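You operate a simulated robot arm through the tools that you are given. There is no shell and no other tool.

You are at the controls of a simulated robot arm. One attempt, no reset.

## Task
Fit filter 95 in the water purifier, then draw 200 ml of water.
Fine: into the jug under its tap; its switch OFF during the swap and ON after; old filter in the tray marked FILTERS; door shut.
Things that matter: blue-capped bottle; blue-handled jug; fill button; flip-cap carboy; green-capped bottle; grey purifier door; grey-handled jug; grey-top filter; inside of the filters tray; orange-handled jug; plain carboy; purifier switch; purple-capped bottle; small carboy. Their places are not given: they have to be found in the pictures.

The check looks at the end state, three seconds after you hand in, the way a careful person would. Anything else that was tipped, shoved, dropped, spilled or broken makes it a failure.

## Robot
A 6-joint arm with a two-finger gripper, fixed in place. Base frame: the origin is on the floor under the middle of its stand, x ahead of it, y to its left, z up; the work surface is at about z = 88. Readings come in cm, degrees, newtons and seconds.
It reaches about 157.2 cm from its shoulder. Its first joint turns from -166.0 to 166.0 degrees. Payload 2.45 kg.
Tool frame: the origin (TCP) lies between the finger pads and is the grasp point; the fingertips stand 2 cm ahead of it; z points along the fingers, y is the line along which they close. The gripper opens to 14 cm; its body begins 16.8 cm behind the TCP.
Orientation is that of the tool frame in the base frame, as a unit quaternion [w, x, y, z]. With the fingers straight down and closing along the base's y, the tool's x points along the base's -x, its y along +y and its z along -z.

## Interface
- The arm moves only by the tool jog_arm. Its argument "plan" is a list of rows, each a list of 2 entries, a list of its own where there are three numbers: the shift along the tool's x, y, z in units of 30 mm (1.0 is 30 mm), then the turn, a rotation vector about the tool's x, y, z in units of 5 degrees (1.0 is 5 degrees). In form: [[[x, y, z], [ax, ay, az]], ...]. A call has 1 to 20 rows; each row shifts and turns the commanded pose from where the row before left it, along the tool's axes as they then stand. "claw" is the closure in counts, from 0 (fully open) to 255 (shut), set as the call begins (left out, the last holds). A call with a number of a shift or a turn outside -1 to 1 is refused whole. Each row takes 0.2 s and may step no farther than 5 cm and 8.6 degrees from the row before; otherwise, or with a gripper value out of range, the whole call is refused. Where a pose cannot be reached the arm comes as near as it can. A force on the tool above 90 N (or 10 N above the force at the start of the call, whichever is more), or a blocked arm, ends the call early, and 0.2 s more pass. Each finger travels about 4.5 cm/s and halts on what it meets, pressing with about 23 N; the grip force reading is that of the motor and also rises with nothing between the fingers. The clock runs only during rows and for 0.2 s after the last one: add rows that do not move to give the fingers time. It gives the time, the measured TCP pose, the force on the tool (base axes), the opening and the grip force at its end, in the units of the frame above (readings bear some noise), with the torque about the TCP (base axes, N m) and any sound that the robot's microphone picked up.
- Cameras (640 x 400 px; columns grow to the right, rows downward): "scene" is fixed at [5.05, -49.87, 155.78]; the picture's right is [0.44, -0.90, 0.00], its down [-0.54, -0.27, -0.80] and it looks along [0.72, 0.35, -0.60] (base axes); focal length 284 px, centre (320, 200). "wrist" rides on the gripper at [7.8, 1.1, -20.9] in the tool frame; the picture's right is [-0.14, 0.99, 0.00], its down [-0.92, -0.13, -0.37] and it looks along [-0.37, -0.05, 0.93] (tool axes); focal length 280 px, centre (320, 200).
- capture(camera): a new picture of that camera. It takes no simulated time.
- probe_pixels(camera, pixels): there is no depth. For up to 12 entries [column, row, z] of the newest picture of that camera ("zoom" is the newest enlarged one), the place [x, y] in the base frame at which the ray of that pixel passes the height z, good to about 0.2 cm. It takes no simulated time.
- enlarge(camera, box): a new picture of the part [left, top, right, bottom] of that camera's present view, enlarged. It takes no simulated time.
- close_job(): hands the job in; it is judged then, once.

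Unless the task says otherwise, let go and move clear before handing in.

The tools are called after "Emit:" by a JSON object that holds its "method" and its "body". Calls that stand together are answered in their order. jog_arm: Moves the arm, as the interface text tells. Its arguments: {"type":"object","properties":{"plan":{"type":"array"},"claw":{"type":"number"}},"required":["plan"]} The other tools are called the same way: capture (camera) takes a picture; probe_pixels (camera, pixels) gives the place at which the rays of pixels pass given heights; enlarge (camera, box) takes an enlarged picture of a part of a camera's view; close_job () hands the job in.

At the start:

```text
t: 0.0
eef_pos: [68.6, 8.45, 134.13]
tool_rot: [0.0, 0.0, 1.0, 0.0]
force: [0.3, 0.6, 0.2]
ft_torque: [0.03, 0.01, 0.01]
opening: 14.0
grasp_force: 0.1
```

scene: 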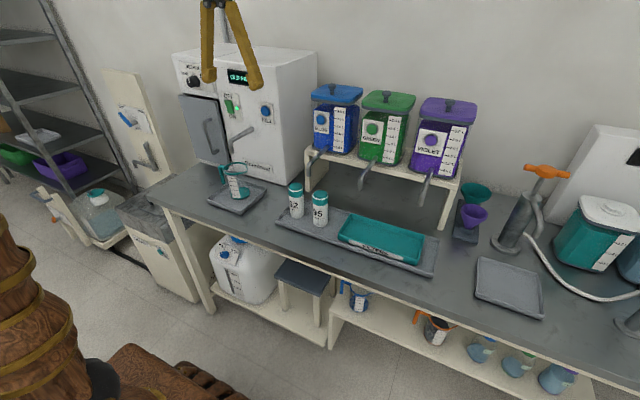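
wrist: 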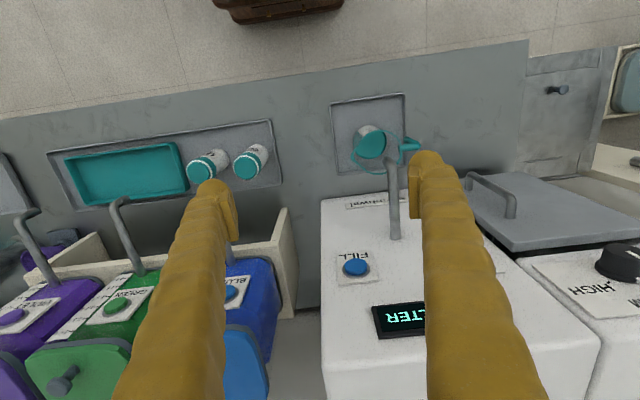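

The scene picture shows the white purifier at about (245,110), its grey door at (205,130), a green switch at about (230,105), a FILL button at (266,112), and two filters at (296,200) and (320,208). I'll enlarge these areas before I move.

Emit:
{"method": "enlarge", "body": {"camera": "scene", "box": [160, 30, 340, 143]}}

Emit:
{"method": "enlarge", "body": {"camera": "scene", "box": [200, 140, 360, 240]}}

Emit:
{"method": "enlarge", "body": {"camera": "wrist", "box": [320, 80, 640, 280]}}

Emit:
{"method": "enlarge", "body": {"camera": "wrist", "box": [320, 230, 640, 400]}}

Emit:
{"method": "enlarge", "body": {"camera": "scene", "box": [200, 220, 440, 370]}}

```text
3.54 times, centred on (250, 86) of scene
```

zoom: 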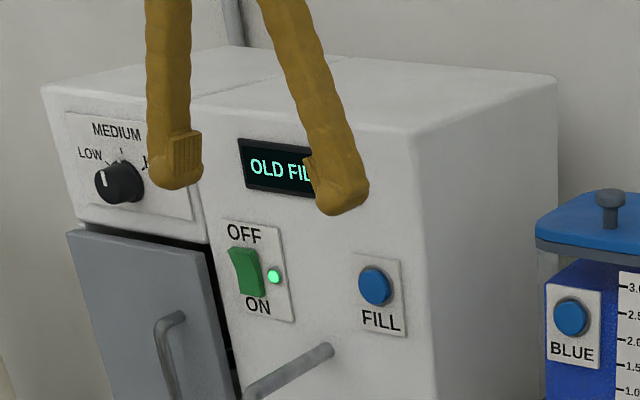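

```text
4.00 times, centred on (280, 190) of scene
```

zoom: 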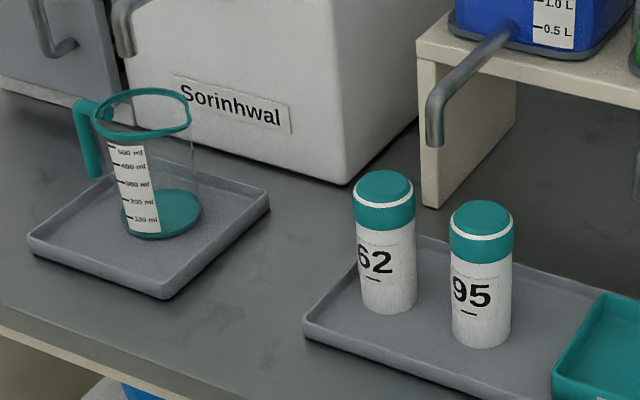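

```text
2.00 times, centred on (480, 180) of wrist
```

zoom: 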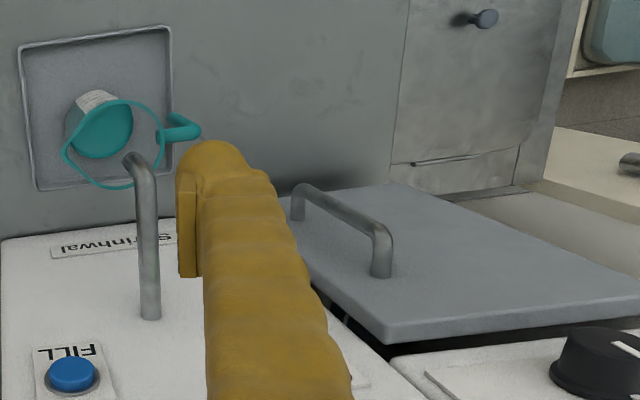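

```text
2.00 times, centred on (480, 315) of wrist
```

zoom: 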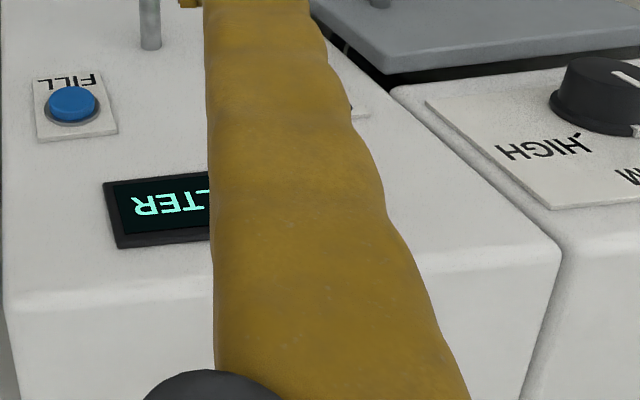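

```text
2.67 times, centred on (320, 295) of scene
```

zoom: 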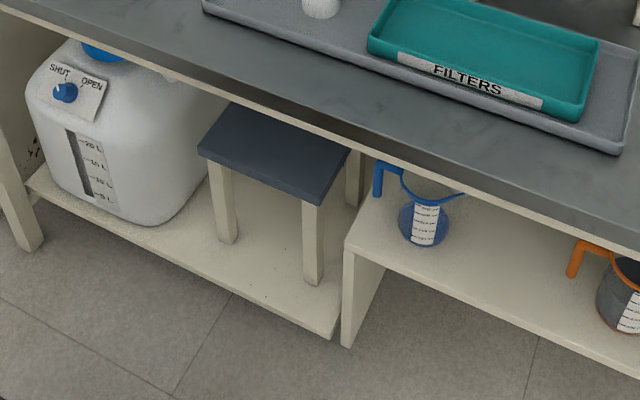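

The purifier's switch is ON: the green rocker is at zoom (245,270) with its lamp lit, and the display reads OLD FILTER. Filter 95 is the right-hand one, at scene (320,208). I'll probe key pixels to work out the geometry.

Emit:
{"method": "capture", "body": {"camera": "scene"}}

Emit:
{"method": "probe_pixels", "body": {"camera": "scene", "pixels": [[286, 186, 88], [231, 164, 88], [318, 226, 89], [295, 217, 89], [321, 193, 98], [296, 186, 98], [238, 197, 89], [380, 240, 89], [340, 232, 90], [412, 265, 90], [425, 240, 90], [357, 214, 90]]}}

Emit:
{"method": "probe_pixels", "body": {"camera": "wrist", "pixels": [[355, 266, 120], [395, 235, 110], [395, 165, 110], [370, 145, 89], [208, 165, 98], [250, 160, 98], [65, 160, 92], [180, 145, 92], [190, 190, 92], [75, 205, 92]]}}

```text
taken
```

scene: 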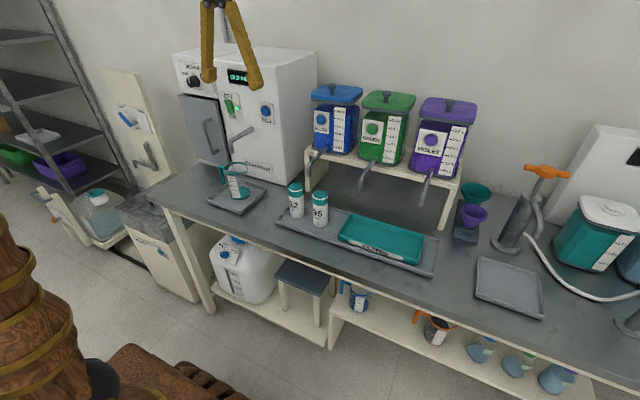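

```text
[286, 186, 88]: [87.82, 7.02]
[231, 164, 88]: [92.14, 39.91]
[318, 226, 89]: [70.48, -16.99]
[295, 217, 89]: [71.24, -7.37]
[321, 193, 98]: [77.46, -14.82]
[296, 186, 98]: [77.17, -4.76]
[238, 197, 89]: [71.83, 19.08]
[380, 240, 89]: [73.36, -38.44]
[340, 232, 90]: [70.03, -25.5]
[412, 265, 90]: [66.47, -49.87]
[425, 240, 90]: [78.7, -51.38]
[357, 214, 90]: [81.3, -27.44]
```

```text
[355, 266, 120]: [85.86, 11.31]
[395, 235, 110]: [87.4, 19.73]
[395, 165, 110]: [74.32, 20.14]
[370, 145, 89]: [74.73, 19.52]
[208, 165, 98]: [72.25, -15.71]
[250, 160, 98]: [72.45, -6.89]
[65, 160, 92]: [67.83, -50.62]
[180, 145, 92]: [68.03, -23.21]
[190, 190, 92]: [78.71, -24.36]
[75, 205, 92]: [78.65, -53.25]
```

The tap spout tip is near (74,20,107) with the jug under it. The switch is near (87,29,119), FILL is near (86,11.5,120) and the door handle is near (83,40,105). I'll take closer looks at the jug, carboy and filters before moving.

Emit:
{"method": "enlarge", "body": {"camera": "scene", "box": [160, 80, 260, 143]}}

Emit:
{"method": "enlarge", "body": {"camera": "scene", "box": [190, 140, 290, 203]}}

Emit:
{"method": "enlarge", "body": {"camera": "scene", "box": [190, 220, 310, 295]}}

Emit:
{"method": "enlarge", "body": {"camera": "wrist", "box": [320, 80, 440, 155]}}

Emit:
{"method": "enlarge", "body": {"camera": "wrist", "box": [180, 120, 300, 195]}}

Emit:
{"method": "enlarge", "body": {"camera": "scene", "box": [0, 60, 240, 210]}}

```text
6.35 times, centred on (210, 112) of scene
```

zoom: 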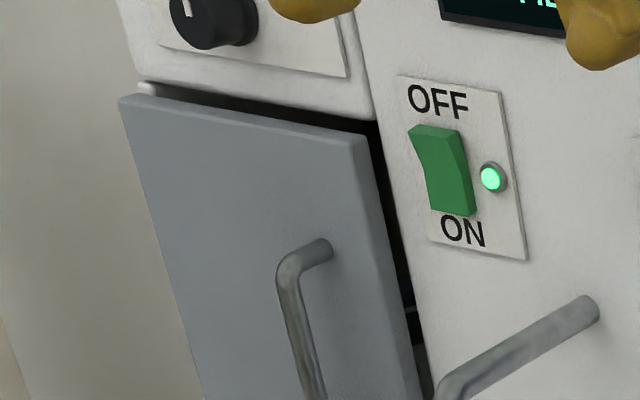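

```text
6.35 times, centred on (240, 172) of scene
```

zoom: 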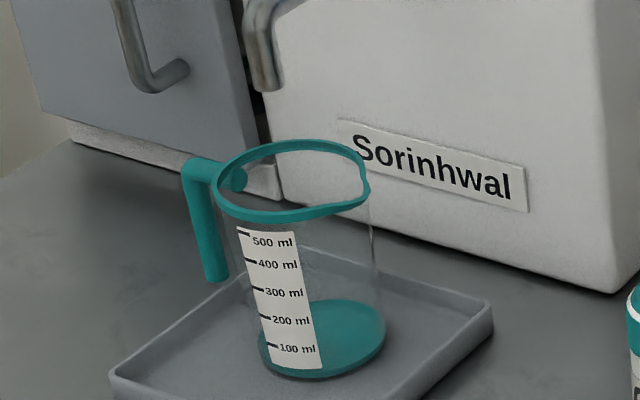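

```text
5.33 times, centred on (250, 258) of scene
```

zoom: 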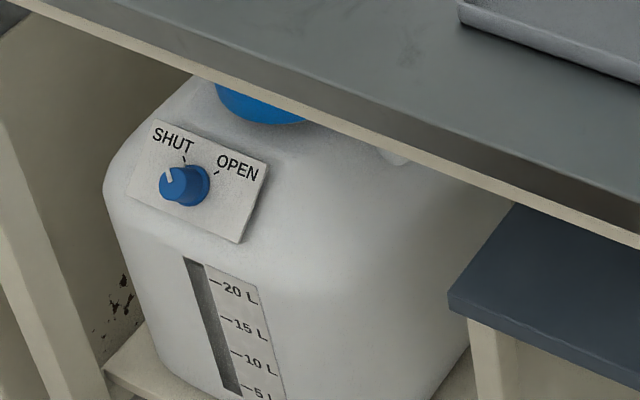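

```text
5.33 times, centred on (380, 118) of wrist
```

zoom: 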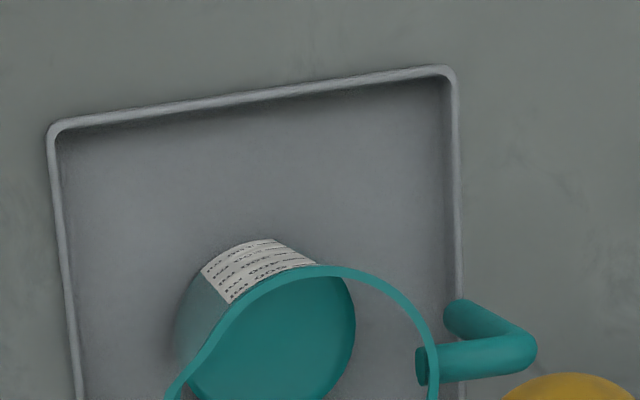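

```text
5.33 times, centred on (240, 158) of wrist
```

zoom: 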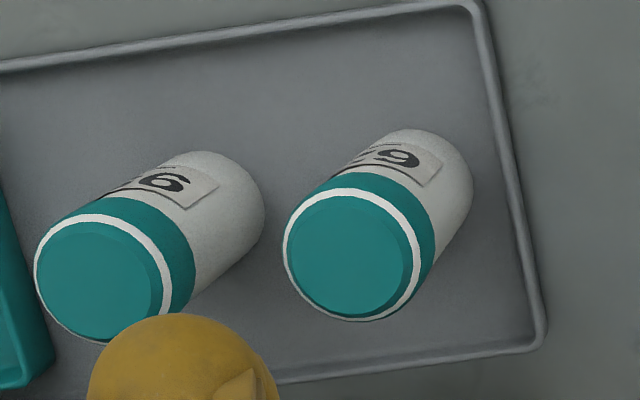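

```text
2.67 times, centred on (120, 135) of scene
```

zoom: 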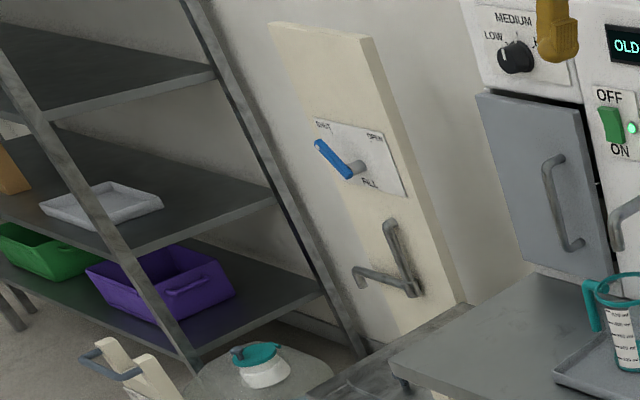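

The door may be slightly ajar, since a dark gap shows along its right edge. The jug looks empty with a teal base, and the rocker's OFF end is at the top. I'll back off and roll the tool so the fingers point at the purifier with the camera above.

Emit:
{"method": "jog_arm", "body": {"plan": [[[1, 0, 0], [0, 0, 0]], [[1, 0, -1], [0, 0, 0]], [[1, 0, -1], [0, 0, 0]], [[0, 0, 0], [1, 0, -1]], [[0, 0, 0], [1, 0, -1]], [[0, 0, 0], [1, 0, -1]], [[0, 0, 0], [1, 0, -1]], [[0, 0, 0], [1, 0, -1]], [[0, 0, 0], [1, 0, -1]]], "claw": 255}}

```text
t: 2.0
eef_pos: [59.71, 8.59, 140.17]
tool_rot: [0.001, -0.256, 0.932, -0.256]
force: [0.1, 0.1, -0.1]
ft_torque: [0.03, 0.04, 0.02]
opening: 0.0
grasp_force: 23.1
```

The tool reached (59.7,8.6,140.2) and is following the commanded roll. I'll continue the rotation.

Emit:
{"method": "jog_arm", "body": {"plan": [[[0, 0, 0], [1, 0, -1]], [[0, 0, 0], [1, 0, -1]], [[0, 0, 0], [1, 0, -1]], [[0, 0, 0], [1, 0, -1]], [[0, 0, 0], [1, 0, -1]], [[0, 0, 0], [1, 0, -1]], [[0, 0, 0], [1, 0, -1]], [[0, 0, 0], [1, 0, -1]], [[0, 0, 0], [1, 0, -1]], [[0, 0, 0], [1, 0, -1]]]}}

Emit:
{"method": "capture", "body": {"camera": "scene"}}

```text
t: 4.2
eef_pos: [59.73, 8.49, 140.32]
tool_rot: [-0.001, 0.59, -0.55, 0.591]
force: [-0.1, 0.4, 0.4]
ft_torque: [0.0, -0.01, 0.01]
opening: 0.01
grasp_force: 23.0
```

```text
taken
```

scene: 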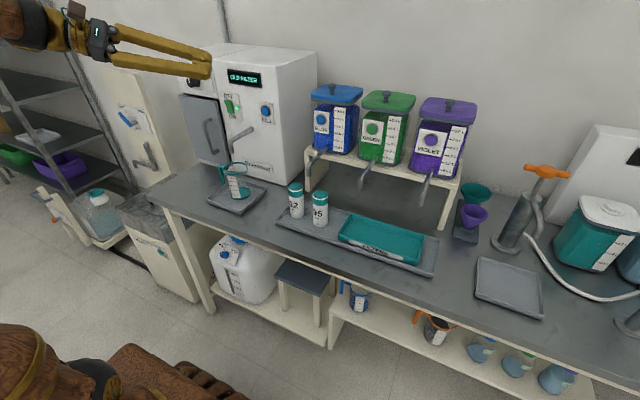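

The gripper is swinging through as planned, with its fingers at scene (200,65), clear of everything. I'll finish the rotation.

Emit:
{"method": "jog_arm", "body": {"plan": [[[0, 0, 0], [1, 0, -1]], [[0, 0, 0], [1, 0, -1]], [[0, 0, 0], [1, 0, -1]], [[0, 0, 0], [1, 0, -1]], [[0, 0, 0], [1, 0, -1]], [[0, 0, 0], [1, 0, -1]], [[0, 0, 0], [1, 0, -1]], [[0, 0, 0], [1, 0, -1]], [[0, 0, 0], [1, 0, -1]], [[0, 0, 0], [0.458, 0, -0.458]]]}}

Emit:
{"method": "capture", "body": {"camera": "scene"}}

Emit:
{"method": "capture", "body": {"camera": "wrist"}}

```text
t: 6.4
eef_pos: [59.69, 8.37, 140.18]
tool_rot: [0.0, 0.707, 0.0, 0.707]
force: [0.2, 1.2, 0.3]
ft_torque: [-0.01, 0.01, -0.01]
opening: 0.0
grasp_force: 22.9
```

```text
taken
```

scene: 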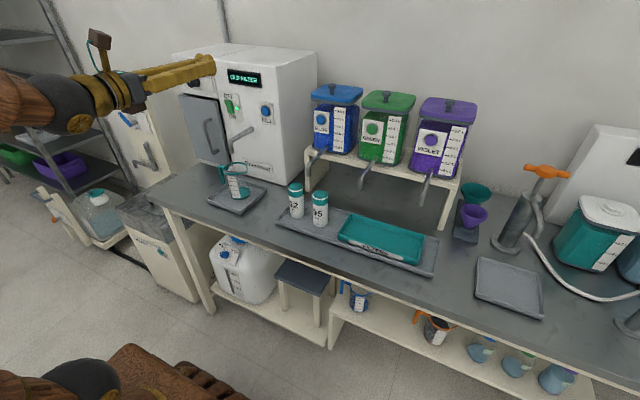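

```text
taken
```

wrist: 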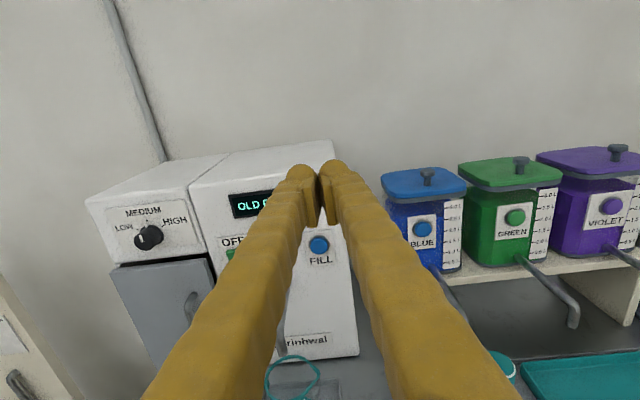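

The fingers now point along +x and the wrist camera sees the front panel, with FILL at (318,245). I'll move left to look at the door and switch.

Emit:
{"method": "jog_arm", "body": {"plan": [[[0, -1, -1], [0, 0, 0]], [[0, -1, -1], [0, 0, 0]], [[0, -1, -1], [0, 0, 0]], [[-1, -1, 0], [0, 0, 0]], [[-1, -1, 0], [0, 0, 0]], [[-1, -1, 0], [0, 0, 0]], [[-1, -1, 0], [0, 0, 0]], [[-1, -1, 0], [0, 0, 0]]]}}

Emit:
{"method": "capture", "body": {"camera": "wrist"}}

Emit:
{"method": "enlarge", "body": {"camera": "wrist", "box": [200, 120, 520, 320]}}

```text
t: 8.2
eef_pos: [50.35, 32.81, 125.41]
tool_rot: [-0.003, 0.705, -0.002, 0.709]
force: [-1.4, 0.3, 0.2]
ft_torque: [0.01, -0.02, 0.04]
opening: 0.0
grasp_force: 22.6
```

```text
taken
```

wrist: 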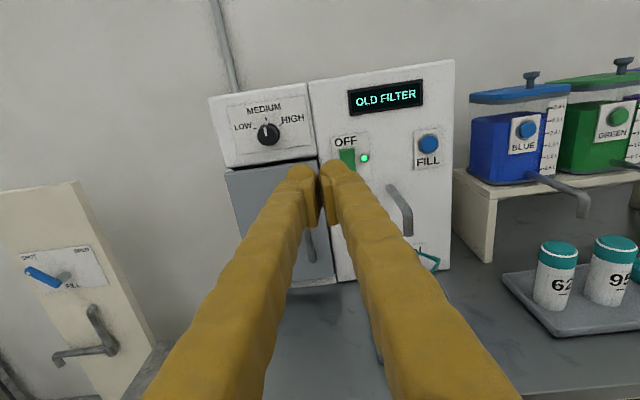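

```text
2.00 times, centred on (360, 220) of wrist
```

zoom: 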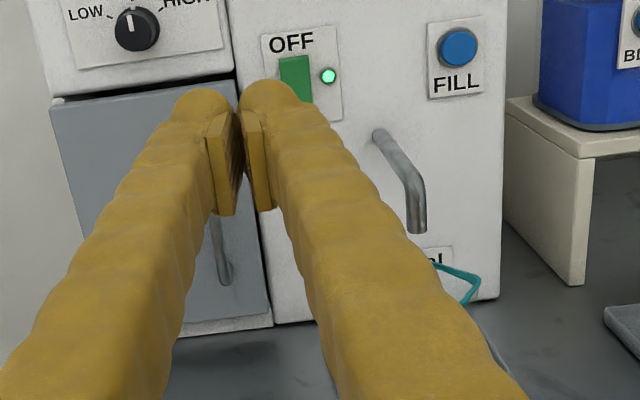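

The display reads OLD FILTER, and the rocker sits at about y=28.3, z=116.5–121.7 on a face at x≈88. I'll bring the closed fingertips in front of the rocker's OFF end.

Emit:
{"method": "probe_pixels", "body": {"camera": "wrist", "pixels": [[450, 269, 88], [337.5, 281.5, 88], [455, 60, 135], [308, 83, 135], [428, 142, 120], [382, 155, 112], [366, 158, 119], [345, 150, 120]]}}

Emit:
{"method": "jog_arm", "body": {"plan": [[[-0.14, 0.14, 1], [0, 0, 0]], [[-0.14, 0.14, 1], [0, 0, 0]], [[-0.14, 0.14, 1], [0, 0, 0]], [[-0.14, 0.14, 1], [0, 0, 0]], [[-0.14, 0.14, 1], [0, 0, 0]], [[-0.14, 0.14, 1], [0, 0, 0]], [[-0.14, 0.14, 1], [0, 0, 0]], [[-0.14, 0.14, 1], [0, 0, 0]], [[-0.14, 0.14, 1], [0, 0, 0]], [[0, 0, 0], [0, 0, 0]]]}}

Emit:
{"method": "capture", "body": {"camera": "wrist"}}

Emit:
{"method": "capture", "body": {"camera": "scene"}}

Emit:
{"method": "enlarge", "body": {"camera": "scene", "box": [160, 50, 320, 150]}}

```text
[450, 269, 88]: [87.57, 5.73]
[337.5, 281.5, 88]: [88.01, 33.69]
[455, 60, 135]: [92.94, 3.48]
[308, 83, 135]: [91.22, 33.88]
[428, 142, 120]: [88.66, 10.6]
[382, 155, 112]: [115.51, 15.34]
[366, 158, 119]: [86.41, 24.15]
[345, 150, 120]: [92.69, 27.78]
```

```text
t: 10.4
eef_pos: [77.68, 28.92, 121.56]
tool_rot: [0.0, 0.707, 0.0, 0.707]
force: [0.7, 0.4, -0.7]
ft_torque: [-0.03, 0.02, 0.0]
opening: 0.01
grasp_force: 22.8
```

```text
taken
```

wrist: 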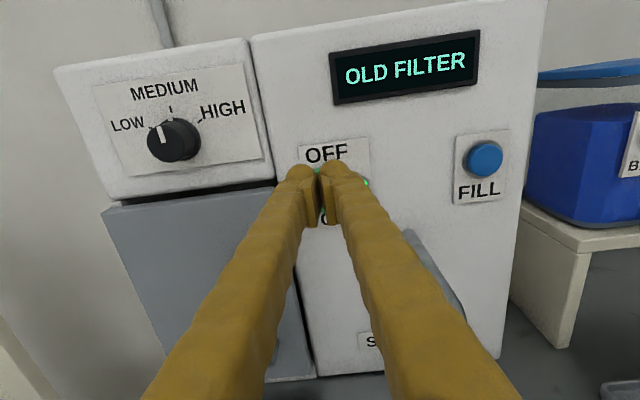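

```text
taken
```

scene: 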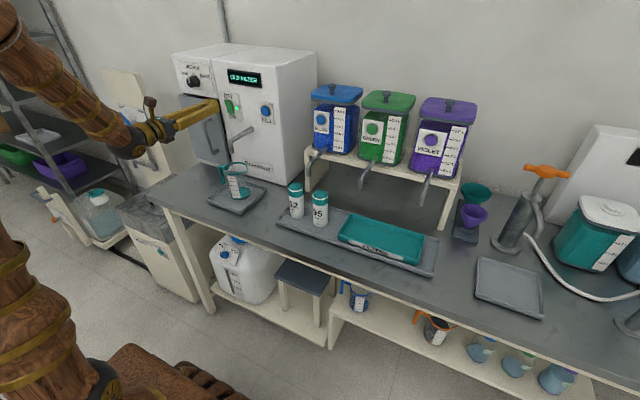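

```text
4.00 times, centred on (240, 100) of scene
```

zoom: 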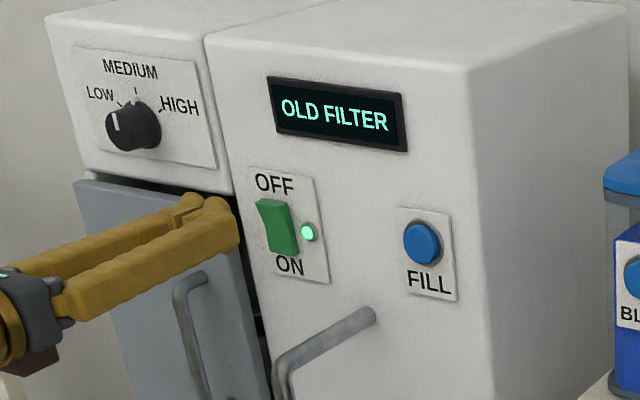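

The tip is about 8 cm from the face and level with OFF. I'll lower slightly, centre on the rocker and advance gently.

Emit:
{"method": "jog_arm", "body": {"plan": [[[-0.25, 0.2, 0.5], [0, 0, 0]], [[0, 0, 0.5], [0, 0, 0]], [[0, 0, 0.5], [0, 0, 0]], [[0, 0, 0], [0, 0, 0]]]}}

Emit:
{"method": "enlarge", "body": {"camera": "scene", "box": [160, 50, 320, 150]}}

Emit:
{"method": "capture", "body": {"camera": "wrist"}}

```text
t: 11.4
eef_pos: [82.28, 28.24, 120.79]
tool_rot: [-0.001, 0.707, 0.0, 0.708]
force: [-0.6, 0.0, 0.9]
ft_torque: [0.04, 0.02, 0.01]
opening: 0.03
grasp_force: 23.4
```

```text
4.00 times, centred on (240, 100) of scene
```

zoom: 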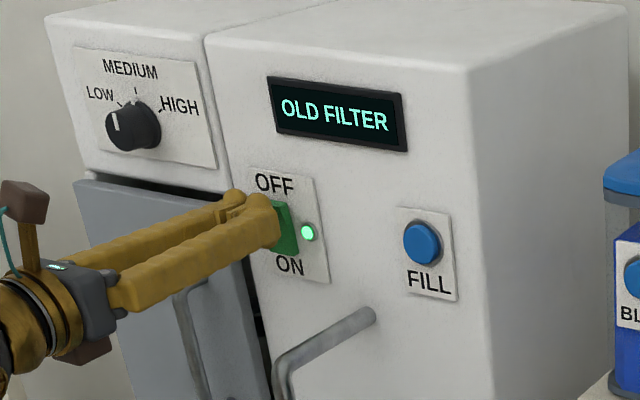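

```text
taken
```

wrist: 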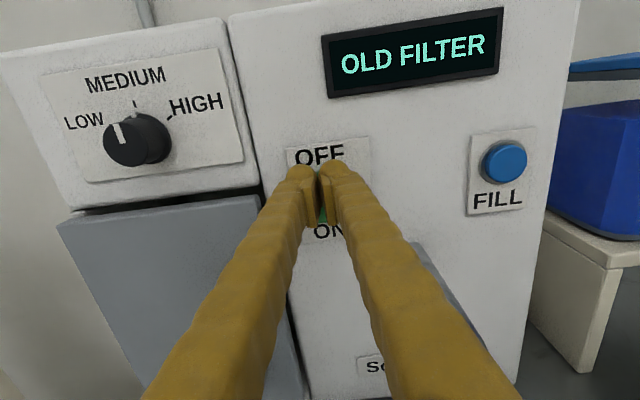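

The fingertips are at x≈84.3 in front of the rocker, and the lamp is still lit. I'll advance in small steps until the force or the lamp changes.

Emit:
{"method": "jog_arm", "body": {"plan": [[[0, 0, 0.2], [0, 0, 0]], [[0, 0, 0.2], [0, 0, 0]], [[0, 0, 0.2], [0, 0, 0]], [[0, 0, 0], [0, 0, 0]]]}}

Emit:
{"method": "enlarge", "body": {"camera": "scene", "box": [160, 50, 320, 150]}}

```text
t: 12.3
eef_pos: [83.63, 28.19, 120.72]
tool_rot: [0.0, 0.707, 0.0, 0.707]
force: [-36.0, -7.5, 7.3]
ft_torque: [-0.08, 0.29, -0.16]
opening: 0.61
grasp_force: 29.2
stopped in row 4: the force on the tool passed its limit at 97 N (the readings are from after the stop); the commanded pose is now the measured one
```

```text
4.00 times, centred on (240, 100) of scene
```

zoom: 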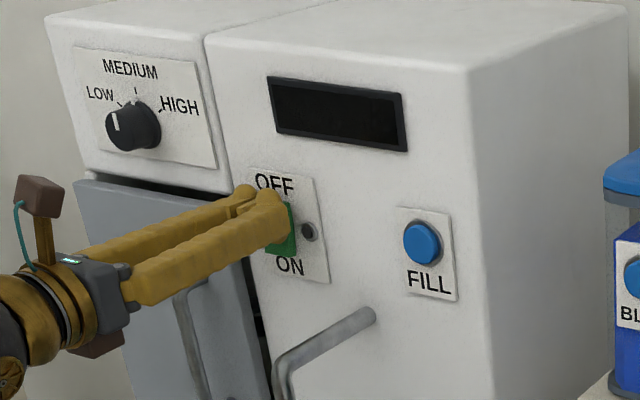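

The lamp and display went dark, so the switch is now OFF. I'll back off and go look at the door handle.

Emit:
{"method": "jog_arm", "body": {"plan": [[[0, 0, -0.7], [0, 0, 0]], [[0, 0, -1], [0, 0, 0]], [[0, 0, -1], [0, 0, 0]], [[0, 0, -1], [0, 0, 0]], [[0, 0, -1], [0, 0, 0]], [[0, 0, -1], [0, 0, 0]], [[0, 0, -1], [0, 0, 0]], [[0, 0, -1], [0, 0, 0]], [[0, -1, -1], [0, 0, 0]], [[0, -1, -1], [0, 0, 0]], [[0, -1, 0], [0, 0, 0]], [[0, -1, 0], [0, 0, 0]], [[0, 0, 0], [0, 0, 0]]]}}

Emit:
{"method": "capture", "body": {"camera": "wrist"}}

Emit:
{"method": "enlarge", "body": {"camera": "scene", "box": [160, 80, 260, 180]}}

```text
t: 15.3
eef_pos: [54.59, 37.72, 124.2]
tool_rot: [-0.012, 0.697, -0.026, 0.716]
force: [-0.3, -0.2, -0.2]
ft_torque: [0.04, 0.01, -0.07]
opening: 0.0
grasp_force: 29.1
stopped in row 13: the arm was blocked; the commanded pose is now the measured one
```

```text
taken
```

wrist: 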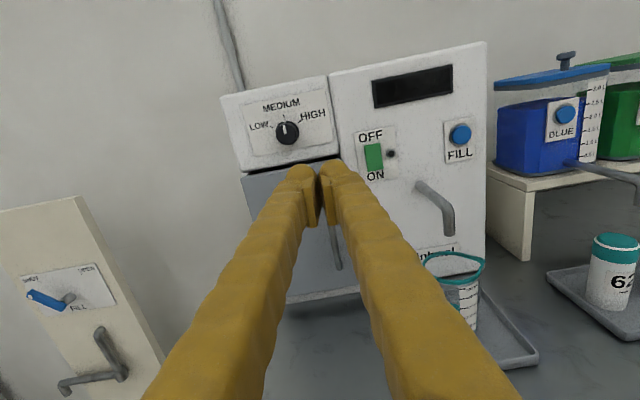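

```text
4.00 times, centred on (210, 130) of scene
```

zoom: 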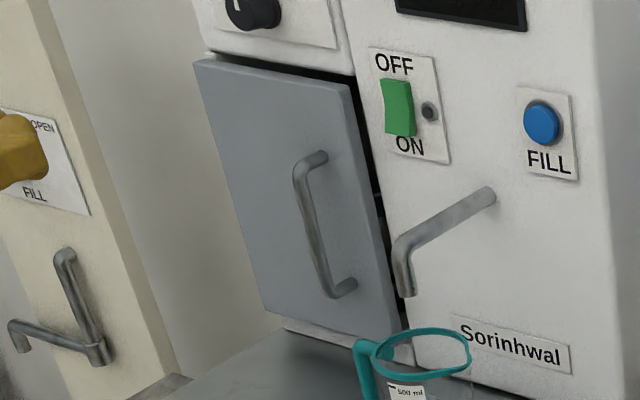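

The arm was blocked near (54.6,37.7,124.2) from folding too far back, so I'll keep x larger from now on. The door spans y≈34–53 and z≈93–120 with its handle bar near (82.5,38.7), z 99–113. I'll go forward, correct the small tilt and line up with the handle.

Emit:
{"method": "jog_arm", "body": {"plan": [[[0, 0, 1], [0, 0, 0]], [[0, 0, 1], [0.227, -0.307, -0.617]], [[0, 0, 1], [0, 0, 0]], [[-1, 0, 0.9], [0, 0, 0]], [[-1, 0, 0.9], [0, 0, 0]], [[-1, -0.1, 0.5], [0, 0, 0]], [[-1, -0.1, 0.3], [0, 0, 0]], [[-1, -0.1, 0], [0, 0, 0]], [[-1, 0, 0], [0, 0, 0]], [[0, 0, 0], [0, 0, 0]]], "claw": 130}}

Emit:
{"method": "capture", "body": {"camera": "wrist"}}

Emit:
{"method": "capture", "body": {"camera": "scene"}}

```text
t: 17.5
eef_pos: [70.99, 39.28, 106.01]
tool_rot: [-0.001, 0.708, 0.005, 0.706]
force: [-1.1, 0.3, -0.6]
ft_torque: [0.01, 0.01, 0.0]
opening: 6.85
grasp_force: 0.1
```

```text
taken
```

wrist: 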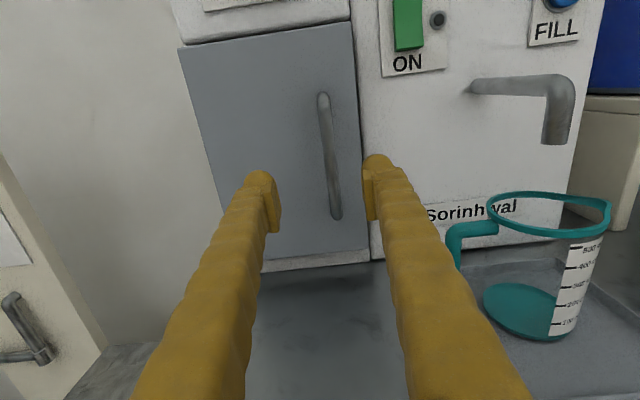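

```text
taken
```

scene: 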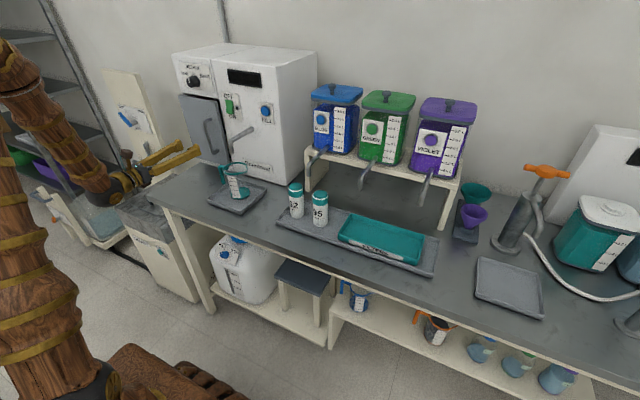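

The bar runs from wrist (323,95) to (336,218), so its y is about 38.3. I'll shift right slightly and slide the fingers around it.

Emit:
{"method": "jog_arm", "body": {"plan": [[[0, 0.25, 0.6], [0, 0, 0]], [[0, 0.05, 1], [0, 0, 0]], [[0, 0, 1], [0, 0, 0]], [[0, 0, 0.7], [0, 0, 0]], [[0, 0, 0.5], [0, 0, 0]], [[0, 0, 0], [0, 0, 0]]]}}

Emit:
{"method": "capture", "body": {"camera": "wrist"}}

Emit:
{"method": "enlarge", "body": {"camera": "scene", "box": [160, 80, 260, 180]}}

```text
t: 18.9
eef_pos: [82.54, 38.48, 106.08]
tool_rot: [-0.002, 0.708, 0.005, 0.706]
force: [-0.1, 0.2, 0.0]
ft_torque: [-0.04, 0.02, 0.01]
opening: 6.83
grasp_force: 0.0
```

```text
taken
```

wrist: 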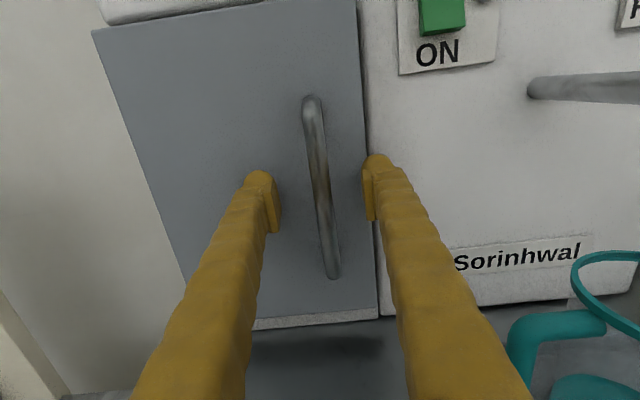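

```text
4.00 times, centred on (210, 130) of scene
```

zoom: 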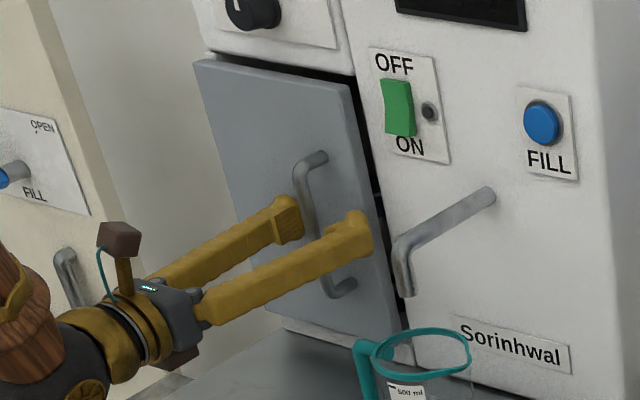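

The handle bar lies between the fingers, at wrist (322,195). I'll close on it.

Emit:
{"method": "jog_arm", "body": {"plan": [[[0, 0, 0], [0, 0, 0]], [[0, 0, 0], [0, 0, 0]], [[0, 0, 0], [0, 0, 0]], [[0, 0, 0], [0, 0, 0]], [[0, 0, 0], [0, 0, 0]]], "claw": 255}}

Emit:
{"method": "capture", "body": {"camera": "wrist"}}

```text
t: 20.1
eef_pos: [82.53, 38.34, 106.03]
tool_rot: [-0.001, 0.708, 0.005, 0.706]
force: [-10.8, -40.4, 3.6]
ft_torque: [0.36, -0.07, 0.41]
opening: 0.82
grasp_force: 35.6
```

```text
taken
```

wrist: 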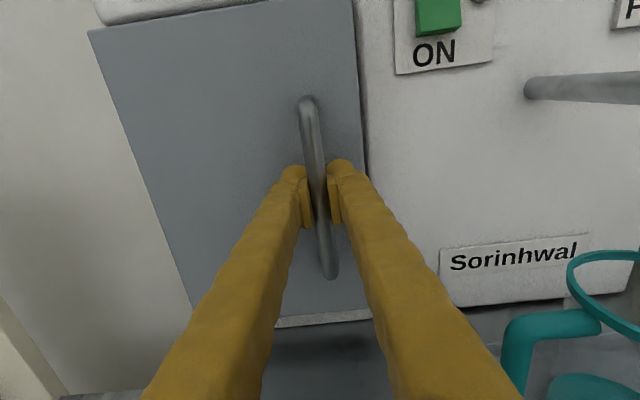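

The grip closed on the bar at 0.82 cm, with some sideways load. I'll ease over and pull the first 20° along the door's arc.

Emit:
{"method": "jog_arm", "body": {"plan": [[[0, 0.05, -0.3], [0, 0, 0]], [[0, -0.1, -0.4], [0, 0, 0]], [[0, -0.187, -0.4], [0, 0, 0]], [[0, -0.22, -0.39], [0, 0, 0]], [[0, -0.257, -0.377], [0, 0, 0]], [[0, 0, 0], [0, 0, 0]]]}}

Emit:
{"method": "capture", "body": {"camera": "wrist"}}

Emit:
{"method": "enlarge", "body": {"camera": "scene", "box": [140, 60, 300, 180]}}

```text
t: 21.5
eef_pos: [76.95, 40.89, 106.06]
tool_rot: [-0.001, 0.708, 0.006, 0.706]
force: [40.6, 53.1, -0.4]
ft_torque: [0.44, -0.15, -0.57]
opening: 0.89
grasp_force: 35.8
```

```text
taken
```

wrist: 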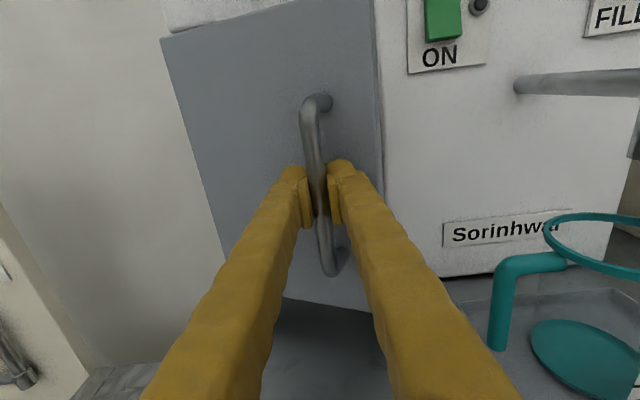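

```text
3.33 times, centred on (220, 120) of scene
```

zoom: 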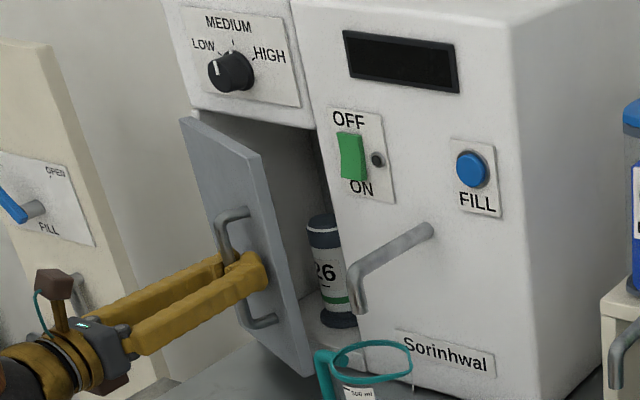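

The door is swinging on its left hinge and shows the old grey-top filter, marked 26, standing inside at zoom (325,270). I'll keep following the arc with a little yaw, to about 40°.

Emit:
{"method": "jog_arm", "body": {"plan": [[[0, -0.28, -0.2], [-0.5, 0, 0]], [[0, -0.28, -0.23], [-0.5, 0, 0]], [[0, -0.334, -0.3], [-0.5, 0, 0]], [[0, -0.33, -0.328], [-0.5, 0, 0]], [[0, 0, 0], [0, 0, 0]]]}}

Emit:
{"method": "capture", "body": {"camera": "wrist"}}

Emit:
{"method": "enlarge", "body": {"camera": "scene", "box": [140, 60, 300, 180]}}

```text
t: 22.6
eef_pos: [73.97, 44.24, 105.81]
tool_rot: [0.061, 0.706, -0.057, 0.703]
force: [-15.9, -11.1, 7.4]
ft_torque: [0.64, -0.43, 0.11]
opening: 0.81
grasp_force: 36.4
stopped in row 5: the force on the tool passed its limit at 92 N (the readings are from after the stop); the commanded pose is now the measured one
```

```text
taken
```

wrist: 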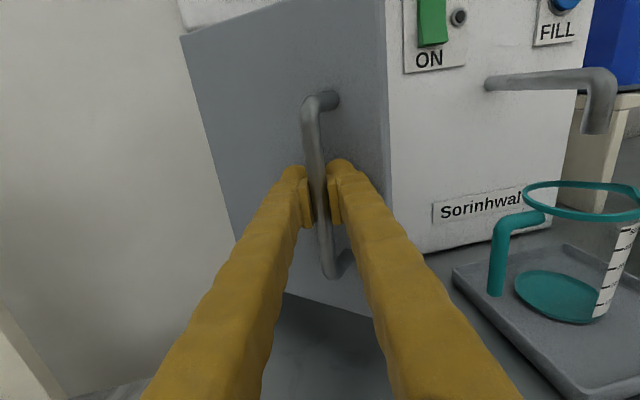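

```text
3.33 times, centred on (220, 120) of scene
```

zoom: 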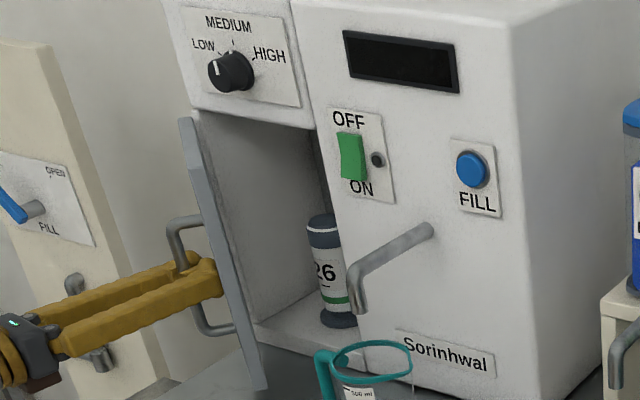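

The door is at about 40°. I'll open the fingers slightly and back straight off the handle.

Emit:
{"method": "jog_arm", "body": {"plan": [[[0, 0, -0.1], [0, 0, 0]], [[0, 0, -0.3], [0, 0, 0]], [[0, 0, -0.7], [0, 0, 0]], [[0, 0, -0.8], [0, 0, 0]], [[0, 0, -0.6], [0, 0, 0]], [[0, 0, 0], [0, 0, 0]]], "claw": 200}}

Emit:
{"method": "capture", "body": {"camera": "wrist"}}

Emit:
{"method": "enlarge", "body": {"camera": "scene", "box": [140, 60, 300, 180]}}

```text
t: 24.1
eef_pos: [66.66, 45.7, 105.9]
tool_rot: [0.062, 0.706, -0.057, 0.703]
force: [-0.4, -0.1, -0.7]
ft_torque: [0.03, 0.02, -0.02]
opening: 3.01
grasp_force: 0.1
```

```text
taken
```

wrist: 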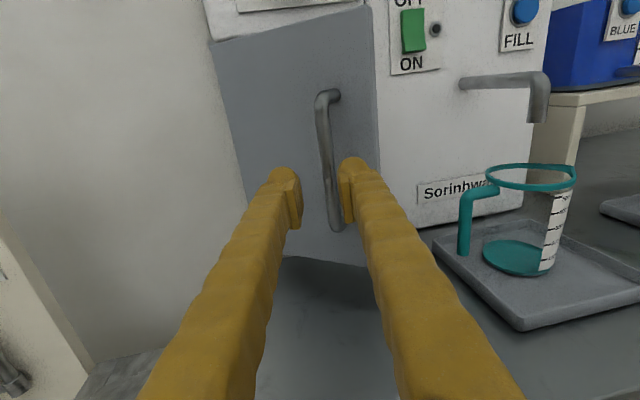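

```text
3.33 times, centred on (220, 120) of scene
```

zoom: 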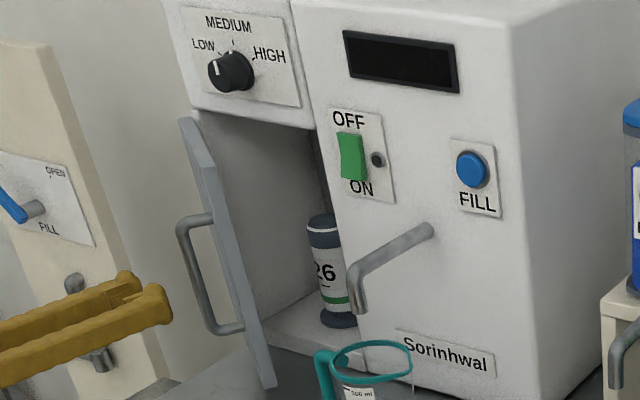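

The door stays at about 37° open, with its free edge near (75,38). I'll close the fingers, move right and slip in behind that edge to push it wider.

Emit:
{"method": "jog_arm", "body": {"plan": [[[0.35, 0, 0], [1, 0, 0]], [[0.35, 0, 0], [1, 0, 0]], [[0, 1, 0], [0, 0, 0]], [[0, 1, 0], [0, 0, 0]], [[0, 1, 0], [0, 0, 0]], [[0, 1, 0], [0, 0, 0]], [[0, 0.4, 0], [0, 0, 0]], [[0, 0, 0], [0, 0, 0]]], "claw": 255}}

Emit:
{"method": "capture", "body": {"camera": "wrist"}}

Emit:
{"method": "enlarge", "body": {"camera": "scene", "box": [140, 60, 300, 180]}}

```text
t: 25.9
eef_pos: [66.91, 32.4, 108.1]
tool_rot: [0.0, 0.709, 0.005, 0.705]
force: [-1.3, 0.1, -0.1]
ft_torque: [-0.01, -0.02, -0.02]
opening: 0.0
grasp_force: 23.1
```

```text
taken
```

wrist: 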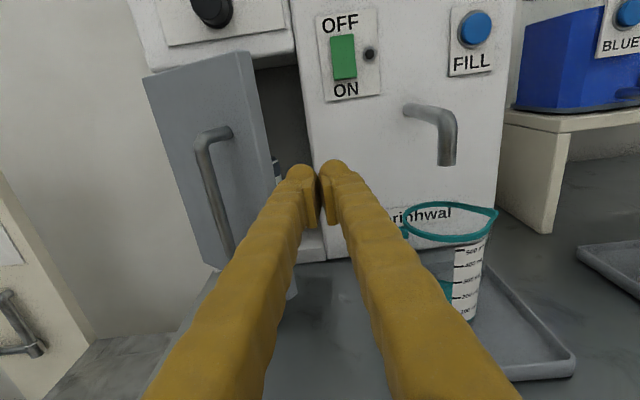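

```text
3.33 times, centred on (220, 120) of scene
```

zoom: 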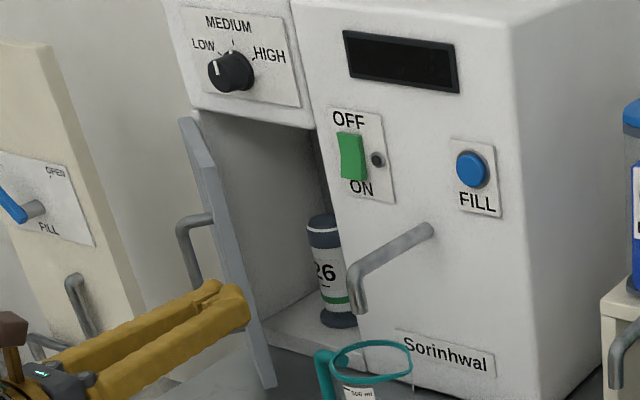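

The closed fingers sit right of the door edge, which is at wrist (272,150). I'll go forward past the edge and sweep left to push the door wider.

Emit:
{"method": "jog_arm", "body": {"plan": [[[0, 0, 1], [0, 0, 0]], [[0, 0, 1], [0, 0, 0]], [[0, 0, 1], [0, 0, 0]], [[0, 0, 0.8], [0, 0, 0]], [[0, -0.5, 0], [0, 0, 0]], [[0, -0.6, 0], [0, 0, 0]], [[0, -0.6, 0], [0, 0, 0]], [[0, 0, 0], [0, 0, 0]]]}}

Emit:
{"method": "capture", "body": {"camera": "wrist"}}

Emit:
{"method": "enlarge", "body": {"camera": "scene", "box": [140, 60, 300, 180]}}

```text
t: 27.3
eef_pos: [77.98, 34.84, 107.85]
tool_rot: [0.004, 0.71, 0.001, 0.705]
force: [-0.3, -0.4, 1.5]
ft_torque: [0.01, -0.02, 0.02]
opening: 0.01
grasp_force: 23.1
stopped in row 7: the force on the tool passed its limit at 123 N (the readings are from after the stop); the commanded pose is now the measured one
```

```text
taken
```

wrist: 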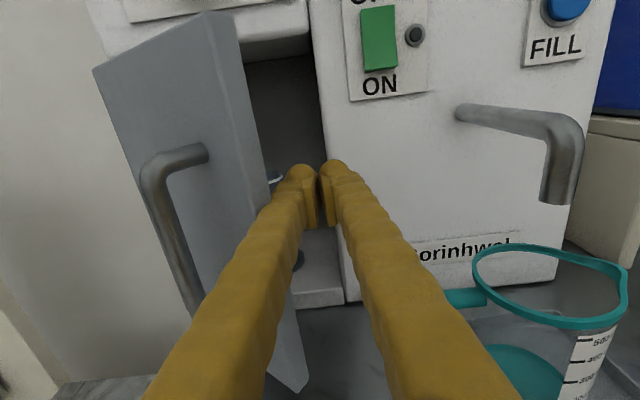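

```text
3.33 times, centred on (220, 120) of scene
```

zoom: 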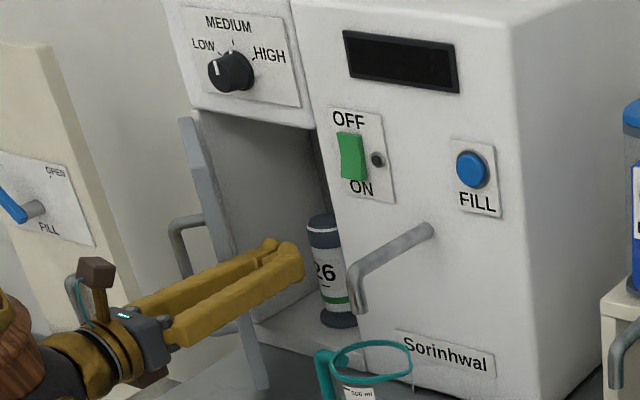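

The door moved to about 45°, but the sweep was too brisk and hit 123 N. I'll continue more slowly.

Emit:
{"method": "jog_arm", "body": {"plan": [[[0, -0.1, 0], [0, 0, 0]], [[0, -0.15, 0], [0, 0, 0]], [[0, -0.2, 0], [0, 0, 0]], [[0, -0.2, 0], [0, 0, 0]], [[0, -0.2, 0], [0, 0, 0]], [[0, -0.2, 0], [0, 0, 0]], [[0, -0.2, 0], [0, 0, 0]], [[0, -0.2, 0], [0, 0, 0]], [[0, -0.2, 0], [0, 0, 0]], [[0, -0.2, 0], [0, 0, 0]], [[0, 0, 0], [0, 0, 0]]]}}

Emit:
{"method": "enlarge", "body": {"camera": "scene", "box": [140, 60, 300, 180]}}

```text
t: 29.7
eef_pos: [77.97, 40.34, 107.85]
tool_rot: [0.004, 0.71, 0.001, 0.704]
force: [0.0, -0.1, 1.0]
ft_torque: [0.02, -0.01, -0.01]
opening: 0.0
grasp_force: 23.3
```

```text
3.33 times, centred on (220, 120) of scene
```

zoom: 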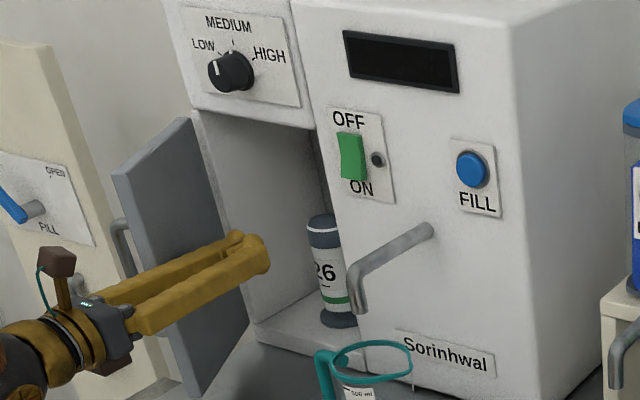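

The door has swung wide and its inner face is visible at zoom (180,250). I'll check the wrist view before pushing further.

Emit:
{"method": "capture", "body": {"camera": "wrist"}}

Emit:
{"method": "capture", "body": {"camera": "scene"}}

```text
taken
```

wrist: 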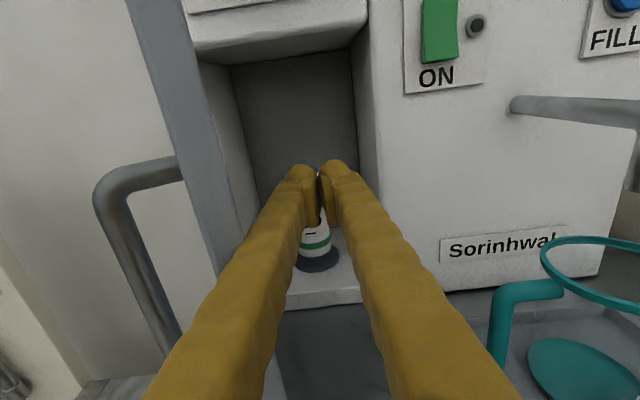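

```text
taken
```

scene: 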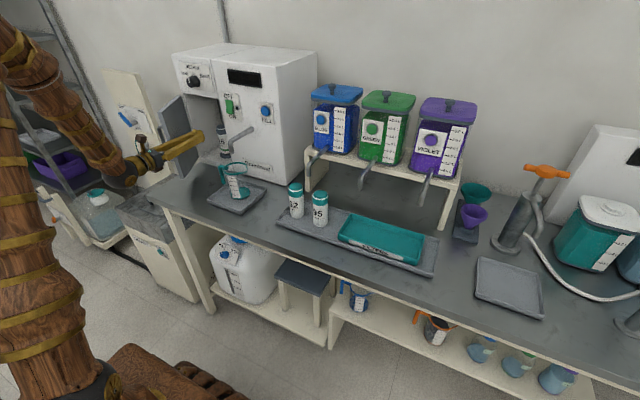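

The door is about 75–80° open, and the filter's dark base shows between the fingers at wrist (317,255). I'll probe points to locate the filter and compartment.

Emit:
{"method": "probe_pixels", "body": {"camera": "wrist", "pixels": [[317, 262, 93], [317, 262, 94], [318, 272, 93], [362, 300, 93], [285, 310, 93], [298, 262, 93], [339, 262, 93], [318, 272, 92]]}}

Emit:
{"method": "probe_pixels", "body": {"camera": "scene", "pixels": [[225, 157, 93], [225, 157, 94], [220.6, 127.5, 107], [220.6, 127.5, 108]]}}

Emit:
{"method": "enlarge", "body": {"camera": "scene", "box": [190, 100, 250, 175]}}

```text
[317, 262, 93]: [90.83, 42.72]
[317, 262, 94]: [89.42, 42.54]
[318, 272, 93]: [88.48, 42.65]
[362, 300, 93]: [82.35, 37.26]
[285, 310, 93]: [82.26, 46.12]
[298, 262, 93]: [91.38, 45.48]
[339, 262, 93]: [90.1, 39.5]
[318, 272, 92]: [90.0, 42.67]
```

```text
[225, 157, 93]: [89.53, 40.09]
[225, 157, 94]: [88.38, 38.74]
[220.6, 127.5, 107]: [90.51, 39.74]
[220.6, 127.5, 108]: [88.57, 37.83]
```

```text
5.33 times, centred on (220, 138) of scene
```

zoom: 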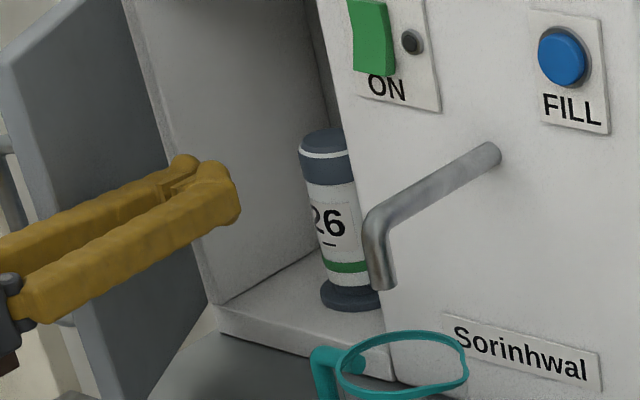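

The filter stands at about (93,42.8), from z≈92 to 106.5. I'll push the door slowly past 90° so the hand has room.

Emit:
{"method": "jog_arm", "body": {"plan": [[[0, -0.25, 0], [0, 0, 0]], [[0, -0.25, 0], [0, 0, 0]], [[0, -0.2, 0], [0, 0, 0]], [[0, -0.2, 0], [0, 0, 0]], [[0, -0.2, 0], [0, 0, 0]], [[0, -0.2, 0], [0, 0, 0]], [[0, -0.2, 0], [0, 0, 0]], [[0, -0.2, 0], [0, 0, 0]], [[0, -0.2, 0], [0, 0, 0]], [[0, -0.2, 0], [0, 0, 0]], [[0, -0.2, 0], [0, 0, 0]], [[0, -0.2, 0], [0, 0, 0]], [[0, -0.2, 0], [0, 0, 0]], [[0, -0.2, 0], [0, 0, 0]], [[0, -0.2, 0], [0, 0, 0]], [[0, 0, 0], [0, 0, 0]]]}}

Emit:
{"method": "capture", "body": {"camera": "wrist"}}

Emit:
{"method": "capture", "body": {"camera": "scene"}}

```text
t: 33.1
eef_pos: [78.02, 49.6, 107.84]
tool_rot: [0.004, 0.71, 0.0, 0.704]
force: [0.1, -0.2, 0.2]
ft_torque: [-0.01, 0.0, 0.04]
opening: 0.0
grasp_force: 23.3
```

```text
taken
```

wrist: 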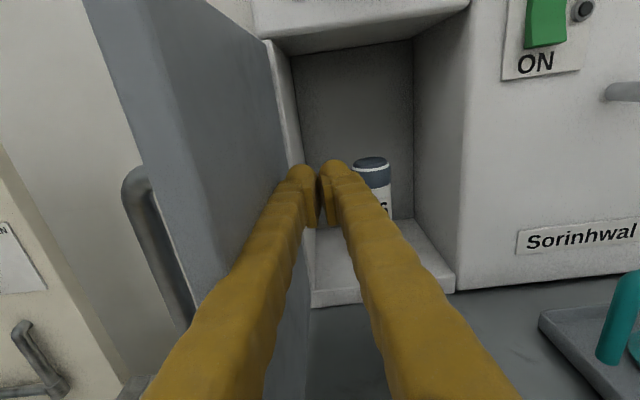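

```text
taken
```

scene: 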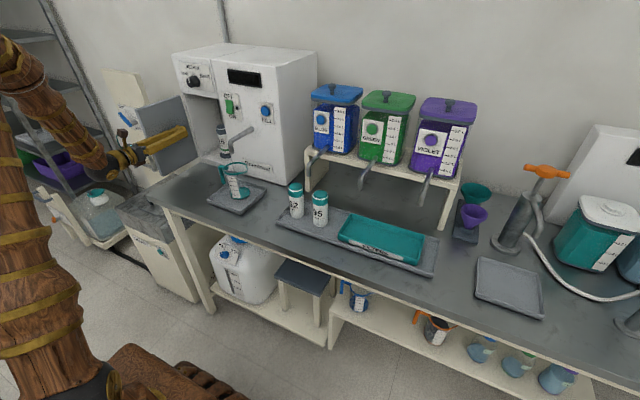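

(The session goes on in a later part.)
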